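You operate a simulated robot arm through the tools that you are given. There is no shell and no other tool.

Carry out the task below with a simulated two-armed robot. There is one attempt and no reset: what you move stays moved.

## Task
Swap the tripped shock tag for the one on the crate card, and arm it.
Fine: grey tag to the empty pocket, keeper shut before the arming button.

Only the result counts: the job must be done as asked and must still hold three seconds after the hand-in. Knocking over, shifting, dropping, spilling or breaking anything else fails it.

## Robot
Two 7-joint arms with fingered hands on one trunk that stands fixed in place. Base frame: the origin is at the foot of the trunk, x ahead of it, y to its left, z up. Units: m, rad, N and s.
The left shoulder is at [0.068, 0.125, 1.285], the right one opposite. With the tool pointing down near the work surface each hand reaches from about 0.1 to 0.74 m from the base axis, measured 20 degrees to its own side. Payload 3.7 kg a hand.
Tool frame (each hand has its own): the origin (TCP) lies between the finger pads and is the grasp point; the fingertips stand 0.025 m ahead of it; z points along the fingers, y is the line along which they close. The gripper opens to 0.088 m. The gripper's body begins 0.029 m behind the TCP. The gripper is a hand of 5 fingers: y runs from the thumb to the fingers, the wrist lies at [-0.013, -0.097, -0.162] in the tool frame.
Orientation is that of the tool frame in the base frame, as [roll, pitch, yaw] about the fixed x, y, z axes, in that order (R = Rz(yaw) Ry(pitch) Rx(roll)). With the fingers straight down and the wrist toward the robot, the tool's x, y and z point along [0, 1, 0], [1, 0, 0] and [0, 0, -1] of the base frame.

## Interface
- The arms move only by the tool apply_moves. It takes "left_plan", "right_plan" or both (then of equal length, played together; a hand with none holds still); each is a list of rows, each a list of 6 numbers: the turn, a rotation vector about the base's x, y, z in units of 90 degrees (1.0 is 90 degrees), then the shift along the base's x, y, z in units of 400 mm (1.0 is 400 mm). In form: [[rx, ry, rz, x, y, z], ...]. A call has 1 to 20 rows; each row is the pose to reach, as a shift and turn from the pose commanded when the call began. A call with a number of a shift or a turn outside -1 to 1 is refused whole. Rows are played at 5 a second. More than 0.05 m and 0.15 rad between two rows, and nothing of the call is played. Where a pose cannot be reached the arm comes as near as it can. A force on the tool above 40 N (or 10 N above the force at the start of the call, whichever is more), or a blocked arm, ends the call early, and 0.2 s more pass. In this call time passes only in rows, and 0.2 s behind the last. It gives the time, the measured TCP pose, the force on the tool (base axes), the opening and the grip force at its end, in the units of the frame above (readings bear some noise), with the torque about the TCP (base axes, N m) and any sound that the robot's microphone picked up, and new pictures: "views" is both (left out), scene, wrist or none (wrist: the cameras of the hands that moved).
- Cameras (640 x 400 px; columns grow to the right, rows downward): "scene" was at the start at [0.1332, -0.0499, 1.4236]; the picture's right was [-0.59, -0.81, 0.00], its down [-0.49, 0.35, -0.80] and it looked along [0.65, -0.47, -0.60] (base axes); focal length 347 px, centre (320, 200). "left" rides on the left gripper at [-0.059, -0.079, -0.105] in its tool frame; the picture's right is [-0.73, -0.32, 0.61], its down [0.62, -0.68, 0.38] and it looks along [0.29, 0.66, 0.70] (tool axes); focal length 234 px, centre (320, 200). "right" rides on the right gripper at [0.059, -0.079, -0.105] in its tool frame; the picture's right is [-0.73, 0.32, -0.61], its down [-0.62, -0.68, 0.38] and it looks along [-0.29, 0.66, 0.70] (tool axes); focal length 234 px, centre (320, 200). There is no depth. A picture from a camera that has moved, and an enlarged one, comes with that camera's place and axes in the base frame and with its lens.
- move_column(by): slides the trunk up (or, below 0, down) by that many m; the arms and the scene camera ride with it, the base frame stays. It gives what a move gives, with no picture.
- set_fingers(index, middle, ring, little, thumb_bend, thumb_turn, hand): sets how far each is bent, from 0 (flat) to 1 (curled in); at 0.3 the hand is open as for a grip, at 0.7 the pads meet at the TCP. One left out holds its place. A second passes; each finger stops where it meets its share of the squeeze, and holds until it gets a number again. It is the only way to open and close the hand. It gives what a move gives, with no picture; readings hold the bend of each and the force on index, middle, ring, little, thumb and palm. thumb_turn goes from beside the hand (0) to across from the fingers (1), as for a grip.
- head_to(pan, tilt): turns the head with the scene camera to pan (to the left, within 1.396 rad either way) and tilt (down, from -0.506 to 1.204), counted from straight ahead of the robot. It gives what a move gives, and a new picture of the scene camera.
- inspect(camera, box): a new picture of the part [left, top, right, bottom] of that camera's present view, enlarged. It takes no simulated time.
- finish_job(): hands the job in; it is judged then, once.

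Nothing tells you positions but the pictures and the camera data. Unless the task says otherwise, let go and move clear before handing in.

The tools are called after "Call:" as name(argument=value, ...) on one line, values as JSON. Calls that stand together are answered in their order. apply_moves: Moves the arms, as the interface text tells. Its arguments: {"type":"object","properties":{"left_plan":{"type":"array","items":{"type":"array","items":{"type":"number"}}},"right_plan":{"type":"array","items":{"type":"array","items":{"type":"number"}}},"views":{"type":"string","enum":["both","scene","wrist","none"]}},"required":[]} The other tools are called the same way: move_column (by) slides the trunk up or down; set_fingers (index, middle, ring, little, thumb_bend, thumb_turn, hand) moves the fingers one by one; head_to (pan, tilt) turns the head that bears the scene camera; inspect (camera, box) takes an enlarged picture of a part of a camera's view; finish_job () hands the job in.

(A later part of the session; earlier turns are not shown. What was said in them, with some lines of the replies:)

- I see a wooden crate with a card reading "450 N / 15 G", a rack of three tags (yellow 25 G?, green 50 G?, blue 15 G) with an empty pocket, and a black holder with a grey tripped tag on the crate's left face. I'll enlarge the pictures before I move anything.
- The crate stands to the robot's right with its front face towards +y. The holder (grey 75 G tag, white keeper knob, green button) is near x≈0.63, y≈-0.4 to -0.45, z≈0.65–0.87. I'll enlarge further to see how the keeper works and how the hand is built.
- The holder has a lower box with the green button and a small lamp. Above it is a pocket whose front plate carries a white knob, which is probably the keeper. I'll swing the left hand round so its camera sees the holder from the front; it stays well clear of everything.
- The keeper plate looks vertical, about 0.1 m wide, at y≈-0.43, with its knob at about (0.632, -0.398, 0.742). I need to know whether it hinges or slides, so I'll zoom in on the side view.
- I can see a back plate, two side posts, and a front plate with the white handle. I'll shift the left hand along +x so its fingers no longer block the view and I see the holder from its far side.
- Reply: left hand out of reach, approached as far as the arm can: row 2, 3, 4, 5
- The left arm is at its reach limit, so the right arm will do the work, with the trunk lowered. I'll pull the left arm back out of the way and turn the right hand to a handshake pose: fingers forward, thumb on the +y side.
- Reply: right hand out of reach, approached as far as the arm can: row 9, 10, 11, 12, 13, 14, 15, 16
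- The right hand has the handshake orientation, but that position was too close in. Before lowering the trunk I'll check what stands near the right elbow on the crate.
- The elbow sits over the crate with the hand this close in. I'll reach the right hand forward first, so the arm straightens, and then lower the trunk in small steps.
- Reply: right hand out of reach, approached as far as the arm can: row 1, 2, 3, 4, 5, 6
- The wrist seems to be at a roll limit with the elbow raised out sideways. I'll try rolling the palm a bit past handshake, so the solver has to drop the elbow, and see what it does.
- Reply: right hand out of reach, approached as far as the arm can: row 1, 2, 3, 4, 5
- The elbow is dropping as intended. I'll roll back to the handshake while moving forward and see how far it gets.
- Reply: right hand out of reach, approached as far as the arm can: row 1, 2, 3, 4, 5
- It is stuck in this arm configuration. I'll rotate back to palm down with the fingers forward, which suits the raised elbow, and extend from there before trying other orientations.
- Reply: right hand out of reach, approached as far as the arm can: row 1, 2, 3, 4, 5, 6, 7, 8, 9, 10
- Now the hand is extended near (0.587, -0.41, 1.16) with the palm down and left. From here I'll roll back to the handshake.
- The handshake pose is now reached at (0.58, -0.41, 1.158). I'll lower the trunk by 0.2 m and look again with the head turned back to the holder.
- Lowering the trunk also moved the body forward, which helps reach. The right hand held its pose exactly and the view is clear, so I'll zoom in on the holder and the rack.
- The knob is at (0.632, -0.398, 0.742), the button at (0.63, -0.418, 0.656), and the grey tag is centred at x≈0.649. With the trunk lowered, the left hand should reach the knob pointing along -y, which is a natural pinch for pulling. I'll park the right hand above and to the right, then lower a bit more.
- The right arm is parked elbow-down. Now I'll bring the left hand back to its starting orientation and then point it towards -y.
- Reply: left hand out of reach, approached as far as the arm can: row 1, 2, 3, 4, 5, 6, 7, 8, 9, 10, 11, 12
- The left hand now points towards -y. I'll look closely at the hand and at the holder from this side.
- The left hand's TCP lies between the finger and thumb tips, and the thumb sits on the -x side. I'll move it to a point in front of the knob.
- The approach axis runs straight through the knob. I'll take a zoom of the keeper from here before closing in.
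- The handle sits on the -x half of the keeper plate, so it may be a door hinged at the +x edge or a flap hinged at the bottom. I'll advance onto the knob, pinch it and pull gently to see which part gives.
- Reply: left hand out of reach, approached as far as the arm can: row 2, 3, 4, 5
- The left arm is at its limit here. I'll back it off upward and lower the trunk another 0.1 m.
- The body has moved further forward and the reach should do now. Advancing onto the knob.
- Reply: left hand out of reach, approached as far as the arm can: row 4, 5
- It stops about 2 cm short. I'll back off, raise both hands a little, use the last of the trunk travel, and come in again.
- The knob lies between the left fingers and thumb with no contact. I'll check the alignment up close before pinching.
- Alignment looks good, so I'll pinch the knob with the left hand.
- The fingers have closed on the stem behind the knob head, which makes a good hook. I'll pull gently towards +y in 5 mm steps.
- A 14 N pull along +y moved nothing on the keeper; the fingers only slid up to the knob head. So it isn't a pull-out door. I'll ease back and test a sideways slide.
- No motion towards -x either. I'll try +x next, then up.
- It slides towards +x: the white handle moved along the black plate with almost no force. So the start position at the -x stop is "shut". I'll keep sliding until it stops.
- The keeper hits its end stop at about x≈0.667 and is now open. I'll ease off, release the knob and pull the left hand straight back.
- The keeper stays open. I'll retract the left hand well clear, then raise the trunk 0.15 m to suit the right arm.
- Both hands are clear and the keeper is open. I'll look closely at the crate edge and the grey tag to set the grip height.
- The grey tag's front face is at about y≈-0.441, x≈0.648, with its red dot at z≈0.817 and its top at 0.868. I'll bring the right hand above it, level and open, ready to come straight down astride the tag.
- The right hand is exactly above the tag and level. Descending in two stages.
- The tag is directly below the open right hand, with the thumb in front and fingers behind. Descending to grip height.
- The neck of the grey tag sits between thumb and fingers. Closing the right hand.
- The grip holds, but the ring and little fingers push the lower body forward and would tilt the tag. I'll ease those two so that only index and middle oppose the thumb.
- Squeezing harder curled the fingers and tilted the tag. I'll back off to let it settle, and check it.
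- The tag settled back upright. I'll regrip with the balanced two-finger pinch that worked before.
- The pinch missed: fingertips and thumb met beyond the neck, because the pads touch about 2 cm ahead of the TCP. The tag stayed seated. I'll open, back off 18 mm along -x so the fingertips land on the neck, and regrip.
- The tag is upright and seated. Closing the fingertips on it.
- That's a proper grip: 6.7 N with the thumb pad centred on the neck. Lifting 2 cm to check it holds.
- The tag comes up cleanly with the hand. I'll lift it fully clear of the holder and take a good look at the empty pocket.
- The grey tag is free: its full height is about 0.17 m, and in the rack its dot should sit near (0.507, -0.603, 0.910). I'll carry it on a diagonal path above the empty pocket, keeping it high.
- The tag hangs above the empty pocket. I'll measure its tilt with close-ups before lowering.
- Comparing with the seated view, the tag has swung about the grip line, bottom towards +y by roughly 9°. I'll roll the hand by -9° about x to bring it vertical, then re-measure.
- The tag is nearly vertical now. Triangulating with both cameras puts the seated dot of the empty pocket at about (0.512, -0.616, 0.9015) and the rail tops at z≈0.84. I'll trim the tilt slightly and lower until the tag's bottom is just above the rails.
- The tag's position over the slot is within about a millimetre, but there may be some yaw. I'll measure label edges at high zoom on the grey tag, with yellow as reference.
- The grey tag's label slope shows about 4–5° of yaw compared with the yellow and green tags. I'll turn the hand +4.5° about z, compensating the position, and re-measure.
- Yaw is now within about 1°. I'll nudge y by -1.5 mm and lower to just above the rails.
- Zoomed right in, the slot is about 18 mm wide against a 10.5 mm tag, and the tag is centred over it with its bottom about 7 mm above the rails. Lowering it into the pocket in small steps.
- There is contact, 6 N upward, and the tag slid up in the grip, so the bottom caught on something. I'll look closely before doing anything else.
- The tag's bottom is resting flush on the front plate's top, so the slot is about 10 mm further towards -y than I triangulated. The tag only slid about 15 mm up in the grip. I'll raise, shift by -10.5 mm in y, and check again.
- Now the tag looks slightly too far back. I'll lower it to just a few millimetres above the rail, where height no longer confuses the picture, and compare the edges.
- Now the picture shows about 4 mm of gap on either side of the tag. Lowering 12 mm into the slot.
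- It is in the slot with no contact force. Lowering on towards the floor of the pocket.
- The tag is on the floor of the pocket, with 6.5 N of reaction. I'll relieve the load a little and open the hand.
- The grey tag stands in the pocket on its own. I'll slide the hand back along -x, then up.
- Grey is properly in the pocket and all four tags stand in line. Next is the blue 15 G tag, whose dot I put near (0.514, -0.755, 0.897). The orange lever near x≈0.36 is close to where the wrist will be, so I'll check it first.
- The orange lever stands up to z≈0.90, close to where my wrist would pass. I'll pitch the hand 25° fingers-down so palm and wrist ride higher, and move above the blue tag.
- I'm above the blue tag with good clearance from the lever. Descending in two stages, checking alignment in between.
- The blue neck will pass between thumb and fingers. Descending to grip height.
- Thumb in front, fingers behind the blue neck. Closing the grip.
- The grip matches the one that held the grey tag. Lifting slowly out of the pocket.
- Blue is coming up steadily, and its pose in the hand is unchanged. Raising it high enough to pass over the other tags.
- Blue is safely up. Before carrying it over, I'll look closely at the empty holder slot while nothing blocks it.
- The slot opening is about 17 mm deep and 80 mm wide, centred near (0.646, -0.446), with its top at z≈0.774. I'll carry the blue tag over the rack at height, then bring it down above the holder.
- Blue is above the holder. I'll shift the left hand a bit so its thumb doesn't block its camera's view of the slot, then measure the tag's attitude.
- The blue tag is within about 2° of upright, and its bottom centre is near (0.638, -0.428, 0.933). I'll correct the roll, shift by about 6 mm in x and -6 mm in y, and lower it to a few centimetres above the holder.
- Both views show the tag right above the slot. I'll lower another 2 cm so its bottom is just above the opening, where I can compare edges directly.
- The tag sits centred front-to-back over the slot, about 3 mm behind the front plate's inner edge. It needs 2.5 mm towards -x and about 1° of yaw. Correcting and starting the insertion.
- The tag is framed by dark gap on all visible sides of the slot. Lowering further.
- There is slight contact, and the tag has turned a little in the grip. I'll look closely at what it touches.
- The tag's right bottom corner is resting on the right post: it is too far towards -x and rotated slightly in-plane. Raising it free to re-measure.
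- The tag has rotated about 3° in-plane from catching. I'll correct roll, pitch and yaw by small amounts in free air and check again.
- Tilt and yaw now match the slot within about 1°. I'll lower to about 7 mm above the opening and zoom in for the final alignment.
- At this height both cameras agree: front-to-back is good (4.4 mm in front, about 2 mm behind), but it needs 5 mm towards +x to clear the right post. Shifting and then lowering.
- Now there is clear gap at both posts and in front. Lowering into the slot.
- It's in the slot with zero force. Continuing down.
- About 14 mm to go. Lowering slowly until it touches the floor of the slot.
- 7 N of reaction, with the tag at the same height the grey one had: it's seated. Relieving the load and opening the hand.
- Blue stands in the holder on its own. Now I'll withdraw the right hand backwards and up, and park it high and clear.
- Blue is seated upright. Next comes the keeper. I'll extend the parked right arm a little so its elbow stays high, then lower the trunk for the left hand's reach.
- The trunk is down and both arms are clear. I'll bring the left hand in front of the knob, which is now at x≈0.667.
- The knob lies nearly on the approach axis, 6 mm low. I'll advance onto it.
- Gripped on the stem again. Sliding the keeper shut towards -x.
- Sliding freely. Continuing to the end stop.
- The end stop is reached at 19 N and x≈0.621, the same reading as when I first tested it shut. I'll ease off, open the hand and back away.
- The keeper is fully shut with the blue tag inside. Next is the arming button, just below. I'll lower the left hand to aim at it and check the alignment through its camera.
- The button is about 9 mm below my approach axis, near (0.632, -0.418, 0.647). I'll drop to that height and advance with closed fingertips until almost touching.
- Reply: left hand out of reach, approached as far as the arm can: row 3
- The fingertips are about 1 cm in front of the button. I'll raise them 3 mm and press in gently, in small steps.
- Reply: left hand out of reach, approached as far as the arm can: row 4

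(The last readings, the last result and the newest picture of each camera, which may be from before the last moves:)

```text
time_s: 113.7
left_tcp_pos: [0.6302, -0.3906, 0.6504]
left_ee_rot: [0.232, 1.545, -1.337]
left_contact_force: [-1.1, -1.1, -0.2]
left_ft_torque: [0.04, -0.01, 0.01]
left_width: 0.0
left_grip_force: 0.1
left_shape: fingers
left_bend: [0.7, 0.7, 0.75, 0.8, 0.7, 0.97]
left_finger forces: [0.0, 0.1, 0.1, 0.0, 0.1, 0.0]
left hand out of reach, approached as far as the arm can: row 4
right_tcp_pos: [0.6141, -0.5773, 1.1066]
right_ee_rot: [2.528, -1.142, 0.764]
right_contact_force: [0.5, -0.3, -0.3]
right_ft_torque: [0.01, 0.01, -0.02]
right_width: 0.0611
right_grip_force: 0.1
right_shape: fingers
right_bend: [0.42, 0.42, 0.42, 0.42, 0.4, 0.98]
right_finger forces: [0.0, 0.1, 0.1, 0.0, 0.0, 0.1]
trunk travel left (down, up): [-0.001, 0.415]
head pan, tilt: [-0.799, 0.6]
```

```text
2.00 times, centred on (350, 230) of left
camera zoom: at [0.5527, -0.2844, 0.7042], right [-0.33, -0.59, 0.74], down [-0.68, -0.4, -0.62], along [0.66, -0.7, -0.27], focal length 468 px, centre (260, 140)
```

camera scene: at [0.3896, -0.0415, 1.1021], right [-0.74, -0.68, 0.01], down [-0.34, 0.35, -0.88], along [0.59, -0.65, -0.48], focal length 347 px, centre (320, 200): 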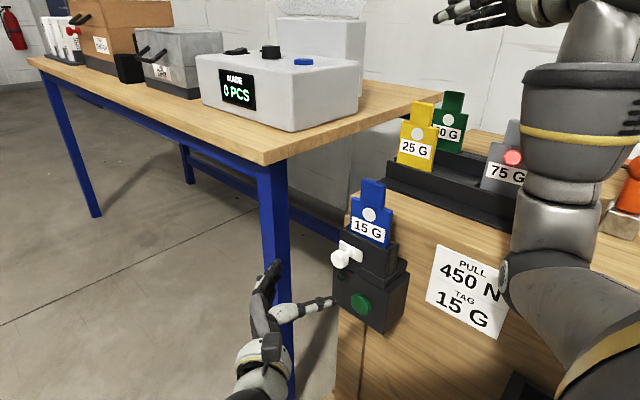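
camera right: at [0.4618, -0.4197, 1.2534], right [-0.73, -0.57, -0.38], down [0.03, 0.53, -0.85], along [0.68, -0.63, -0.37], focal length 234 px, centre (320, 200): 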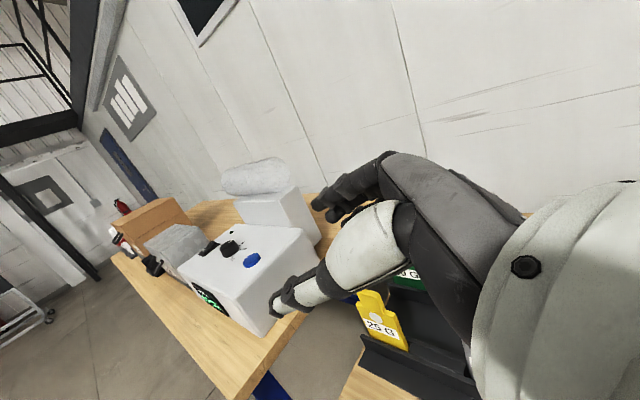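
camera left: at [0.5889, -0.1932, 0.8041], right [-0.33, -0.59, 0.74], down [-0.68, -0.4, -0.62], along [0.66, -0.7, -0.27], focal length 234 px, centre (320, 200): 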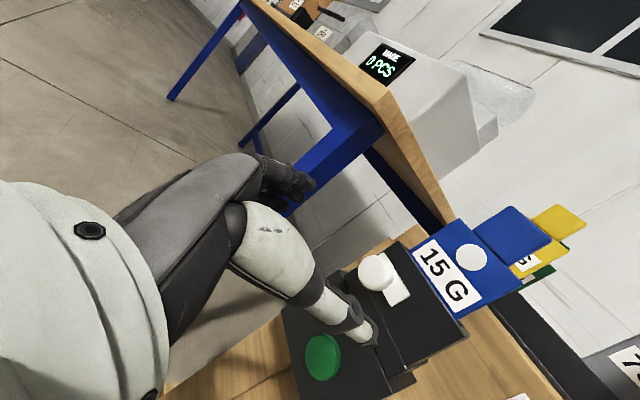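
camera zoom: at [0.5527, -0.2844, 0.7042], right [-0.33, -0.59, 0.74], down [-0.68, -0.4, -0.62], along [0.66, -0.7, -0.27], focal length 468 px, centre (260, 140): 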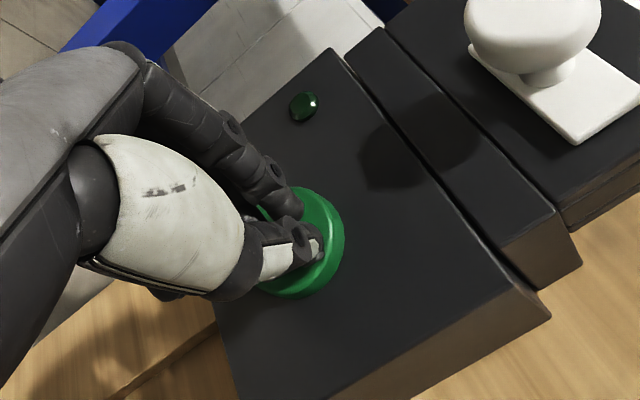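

The arm reached its limit just at contact. Pitching the hand slightly downward brings the wrist up and gives more reach, so I'll back off a few millimetres, pitch 18°, and press again.

Call:
apply_moves(left_plan=[[0.06, 0, 0, 0, 0.015, 0.005], [0.13, 0, 0, 0, 0.015, 0.012], [0.2, 0, 0, 0, 0.015, 0.02], [0.2, 0, 0, 0, 0.0, 0.02]], views="none")

Call:
inspect(camera="scene", box=[290, 220, 430, 360])

Call:
inspect(camera="left", box=[240, 130, 460, 330])

```text
time_s: 114.7
left_tcp_pos: [0.629, -0.3898, 0.6569]
left_ee_rot: [3.117, 1.281, 1.546]
left_contact_force: [1.2, -0.8, -0.1]
left_ft_torque: [-0.02, 0.0, 0.01]
left_width: 0.0
left_grip_force: 0.1
left_shape: fingers
left_bend: [0.7, 0.7, 0.75, 0.8, 0.7, 0.97]
left_finger forces: [0.0, 0.0, 0.0, 0.1, 0.0, 0.0]
right_tcp_pos: [0.6122, -0.5765, 1.106]
right_ee_rot: [2.532, -1.142, 0.761]
right_contact_force: [0.1, -0.4, 1.0]
right_ft_torque: [-0.02, 0.01, 0.04]
right_width: 0.0611
right_grip_force: 0.1
right_shape: fingers
right_bend: [0.42, 0.42, 0.42, 0.42, 0.4, 0.98]
right_finger forces: [0.0, 0.0, 0.0, 0.0, 0.0, 0.0]
trunk travel left (down, up): [-0.001, 0.415]
head pan, tilt: [-0.799, 0.6]
```

```text
2.86 times, centred on (360, 290) of scene
camera zoom: at [0.3878, -0.0409, 1.1032], right [-0.73, -0.69, 0.01], down [-0.34, 0.34, -0.88], along [0.6, -0.64, -0.48], focal length 991 px, centre (206, -57)
```

zoom: 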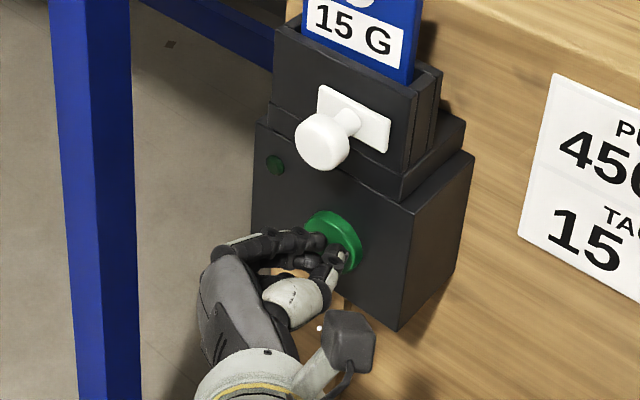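

```text
2.00 times, centred on (350, 230) of left
camera zoom: at [0.5521, -0.3068, 0.7412], right [-0.33, -0.79, 0.52], down [-0.68, -0.19, -0.71], along [0.66, -0.58, -0.47], focal length 468 px, centre (260, 140)
```

zoom: 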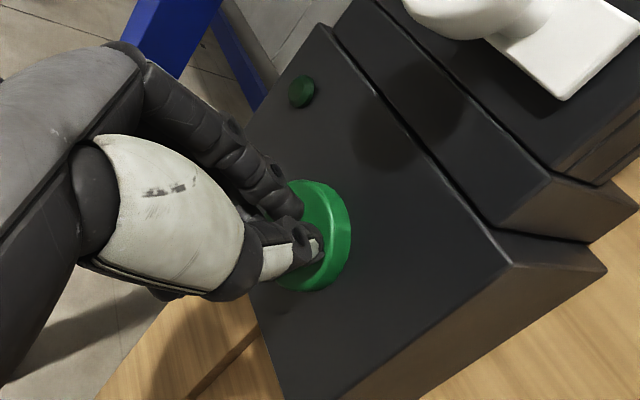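

Now within reach. Pressing in small steps.

Call:
apply_moves(left_plan=[[0, 0, 0, 0, -0.008, 0], [0, 0, 0, 0, -0.016, 0], [0, 0, 0, 0, -0.024, 0]], views="none")

Call:
inspect(camera="left", box=[240, 130, 460, 330])

Call:
inspect(camera="scene", box=[290, 220, 430, 360])

```text
time_s: 115.5
left_tcp_pos: [0.6308, -0.398, 0.6575]
left_ee_rot: [3.122, 1.281, 1.553]
left_contact_force: [-2.5, 12.7, 3.2]
left_ft_torque: [-0.03, 0.04, -0.09]
left_width: 0.0
left_grip_force: 6.2
left_shape: fingers
left_bend: [0.7, 0.7, 0.75, 0.8, 0.7, 0.98]
left_finger forces: [4.4, 0.0, 0.1, 0.1, 8.9, 0.0]
right_tcp_pos: [0.6135, -0.5768, 1.1067]
right_ee_rot: [2.529, -1.142, 0.761]
right_contact_force: [0.4, 0.7, 0.5]
right_ft_torque: [0.0, 0.02, 0.05]
right_width: 0.061
right_grip_force: 0.0
right_shape: fingers
right_bend: [0.42, 0.42, 0.42, 0.42, 0.4, 0.98]
right_finger forces: [0.0, 0.0, 0.0, 0.0, 0.0, 0.0]
trunk travel left (down, up): [-0.001, 0.415]
head pan, tilt: [-0.799, 0.6]
heard: click
```

```text
2.00 times, centred on (350, 230) of left
camera zoom: at [0.5526, -0.3155, 0.7417], right [-0.32, -0.79, 0.52], down [-0.68, -0.19, -0.71], along [0.66, -0.58, -0.47], focal length 468 px, centre (260, 140)
```

zoom: 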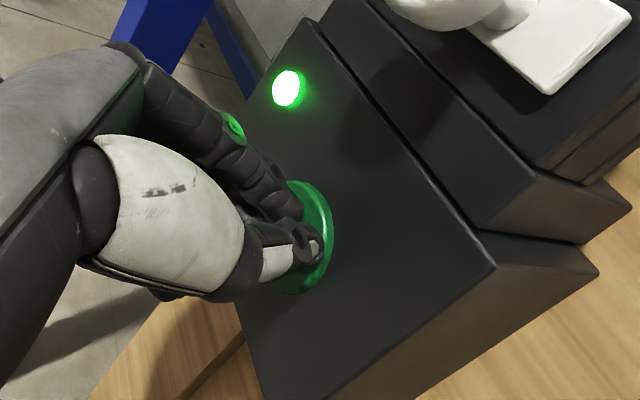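

```text
2.86 times, centred on (360, 290) of scene
camera zoom: at [0.3878, -0.0408, 1.1032], right [-0.73, -0.69, 0.01], down [-0.34, 0.34, -0.88], along [0.6, -0.64, -0.48], focal length 991 px, centre (206, -57)
```

zoom: 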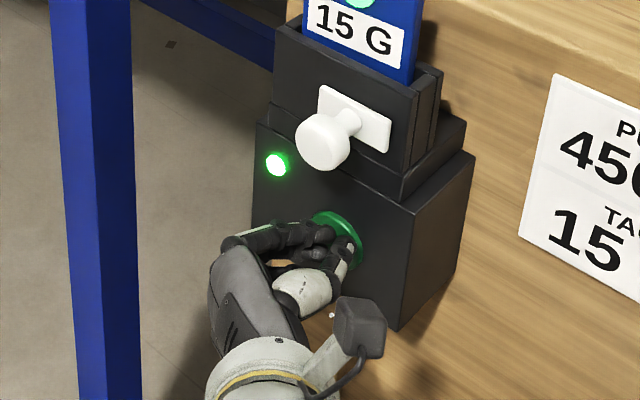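

A click, the lamp lit bright green, and the tag's window turned green: it's armed. I'll back the left hand straight off and away.

Call:
apply_moves(left_plan=[[0, 0, 0, 0, 0.05, 0], [0, 0, 0, 0, 0.13, 0], [0, 0, 0, -0.01, 0.23, 0], [0, 0, 0, -0.04, 0.34, 0.01], [0, 0, 0, -0.08, 0.45, 0.03], [0, 0, 0, -0.12, 0.56, 0.06], [0, 0, 0, -0.16, 0.67, 0.1]], views="both")

Call:
inspect(camera="scene", box=[300, 160, 430, 340])

Call:
inspect(camera="scene", box=[370, 70, 560, 230])

Call:
inspect(camera="left", box=[300, 140, 560, 400])

```text
time_s: 117.1
left_tcp_pos: [0.5643, -0.1308, 0.6919]
left_ee_rot: [3.12, 1.282, 1.549]
left_contact_force: [0.8, 0.3, 0.1]
left_ft_torque: [0.0, 0.0, 0.0]
left_width: 0.0
left_grip_force: 0.1
left_shape: fingers
left_bend: [0.7, 0.7, 0.75, 0.8, 0.7, 0.98]
left_finger forces: [0.0, 0.0, 0.0, 0.1, 0.1, 0.1]
right_tcp_pos: [0.6143, -0.5761, 1.1062]
right_ee_rot: [2.528, -1.143, 0.763]
right_contact_force: [-0.5, -0.5, -0.4]
right_ft_torque: [-0.02, 0.02, -0.03]
right_width: 0.0611
right_grip_force: 0.1
right_shape: fingers
right_bend: [0.42, 0.42, 0.42, 0.42, 0.4, 0.98]
right_finger forces: [0.1, 0.1, 0.0, 0.0, 0.0, 0.0]
trunk travel left (down, up): [-0.001, 0.415]
head pan, tilt: [-0.799, 0.6]
camera scene: at [0.3877, -0.0409, 1.1033], right [-0.73, -0.69, 0.01], down [-0.34, 0.34, -0.88], along [0.6, -0.64, -0.48], focal length 347 px, centre (320, 200)
camera left: at [0.488, -0.0474, 0.7758], right [-0.33, -0.79, 0.52], down [-0.68, -0.19, -0.71], along [0.66, -0.59, -0.47], focal length 234 px, centre (320, 200)
```

scene: 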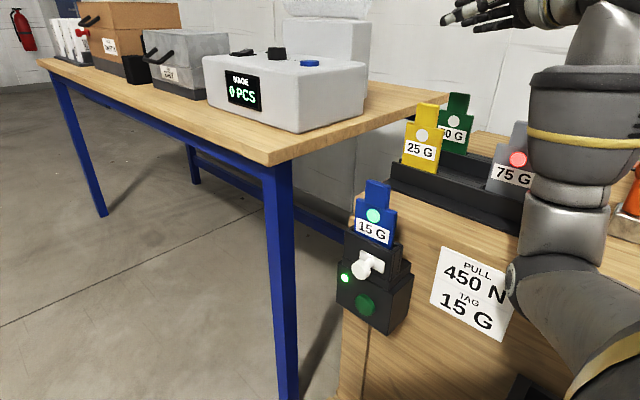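
left: 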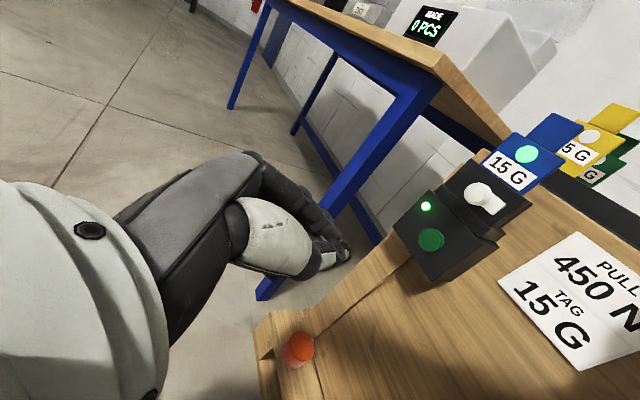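

```text
2.22 times, centred on (365, 250) of scene
camera zoom: at [0.3877, -0.0409, 1.1033], right [-0.73, -0.69, 0.01], down [-0.34, 0.34, -0.88], along [0.6, -0.64, -0.48], focal length 771 px, centre (220, 89)
```

zoom: 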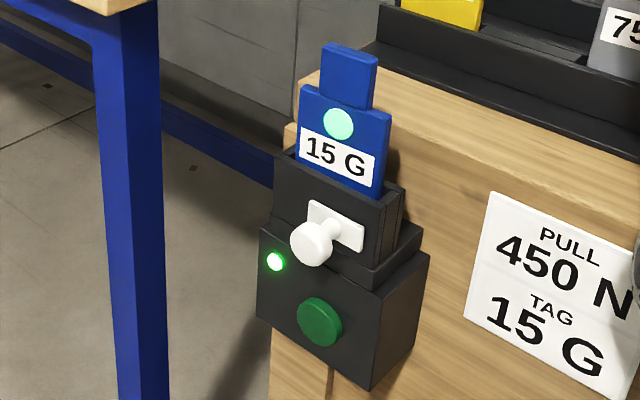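

```text
2.50 times, centred on (465, 150) of scene
camera zoom: at [0.3877, -0.0409, 1.1033], right [-0.73, -0.69, 0.01], down [-0.34, 0.34, -0.88], along [0.6, -0.64, -0.48], focal length 867 px, centre (-42, 325)
```

zoom: 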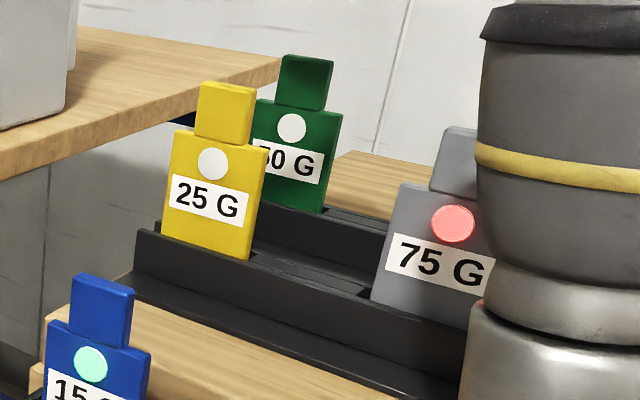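

```text
1.54 times, centred on (430, 270) of left
camera zoom: at [0.488, -0.0474, 0.7758], right [-0.33, -0.79, 0.52], down [-0.68, -0.19, -0.71], along [0.66, -0.59, -0.47], focal length 360 px, centre (151, 92)
```

zoom: 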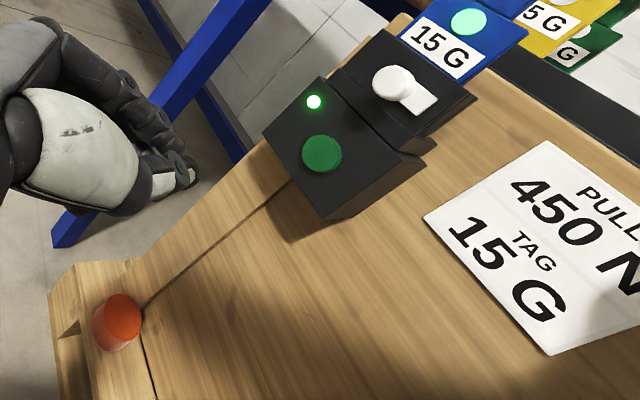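

The job looks complete:
- **Holder:** the blue 15 G tag is in with the keeper shut. The lamp and the tag window are green, so it's armed.
- **Rack:** the grey 75 G tag is in the formerly empty pocket, and the yellow and green tags are where they were.
- **Hands:** both are empty and clear.

Handing in.

Call:
finish_job()

```text
The job is handed in.
```

The swap is done and the job is handed in; I haven't been told how it was judged.

- **New tag:** the blue 15 G tag from the crate card is in the holder. I slid the keeper fully shut before pressing the arming button.
- **Armed:** the press gave a click, and the lamp and the tag's window turned green.
- **Old tag:** the tripped grey 75 G tag is in the pocket that was empty.
- **Everything else:** the yellow and green tags are still in their pockets, and I saw nothing else moved. Both hands were empty and clear at hand-in.

Each tag caught once on an edge while I was inserting it. I lifted it free, realigned it, and it then seated properly.
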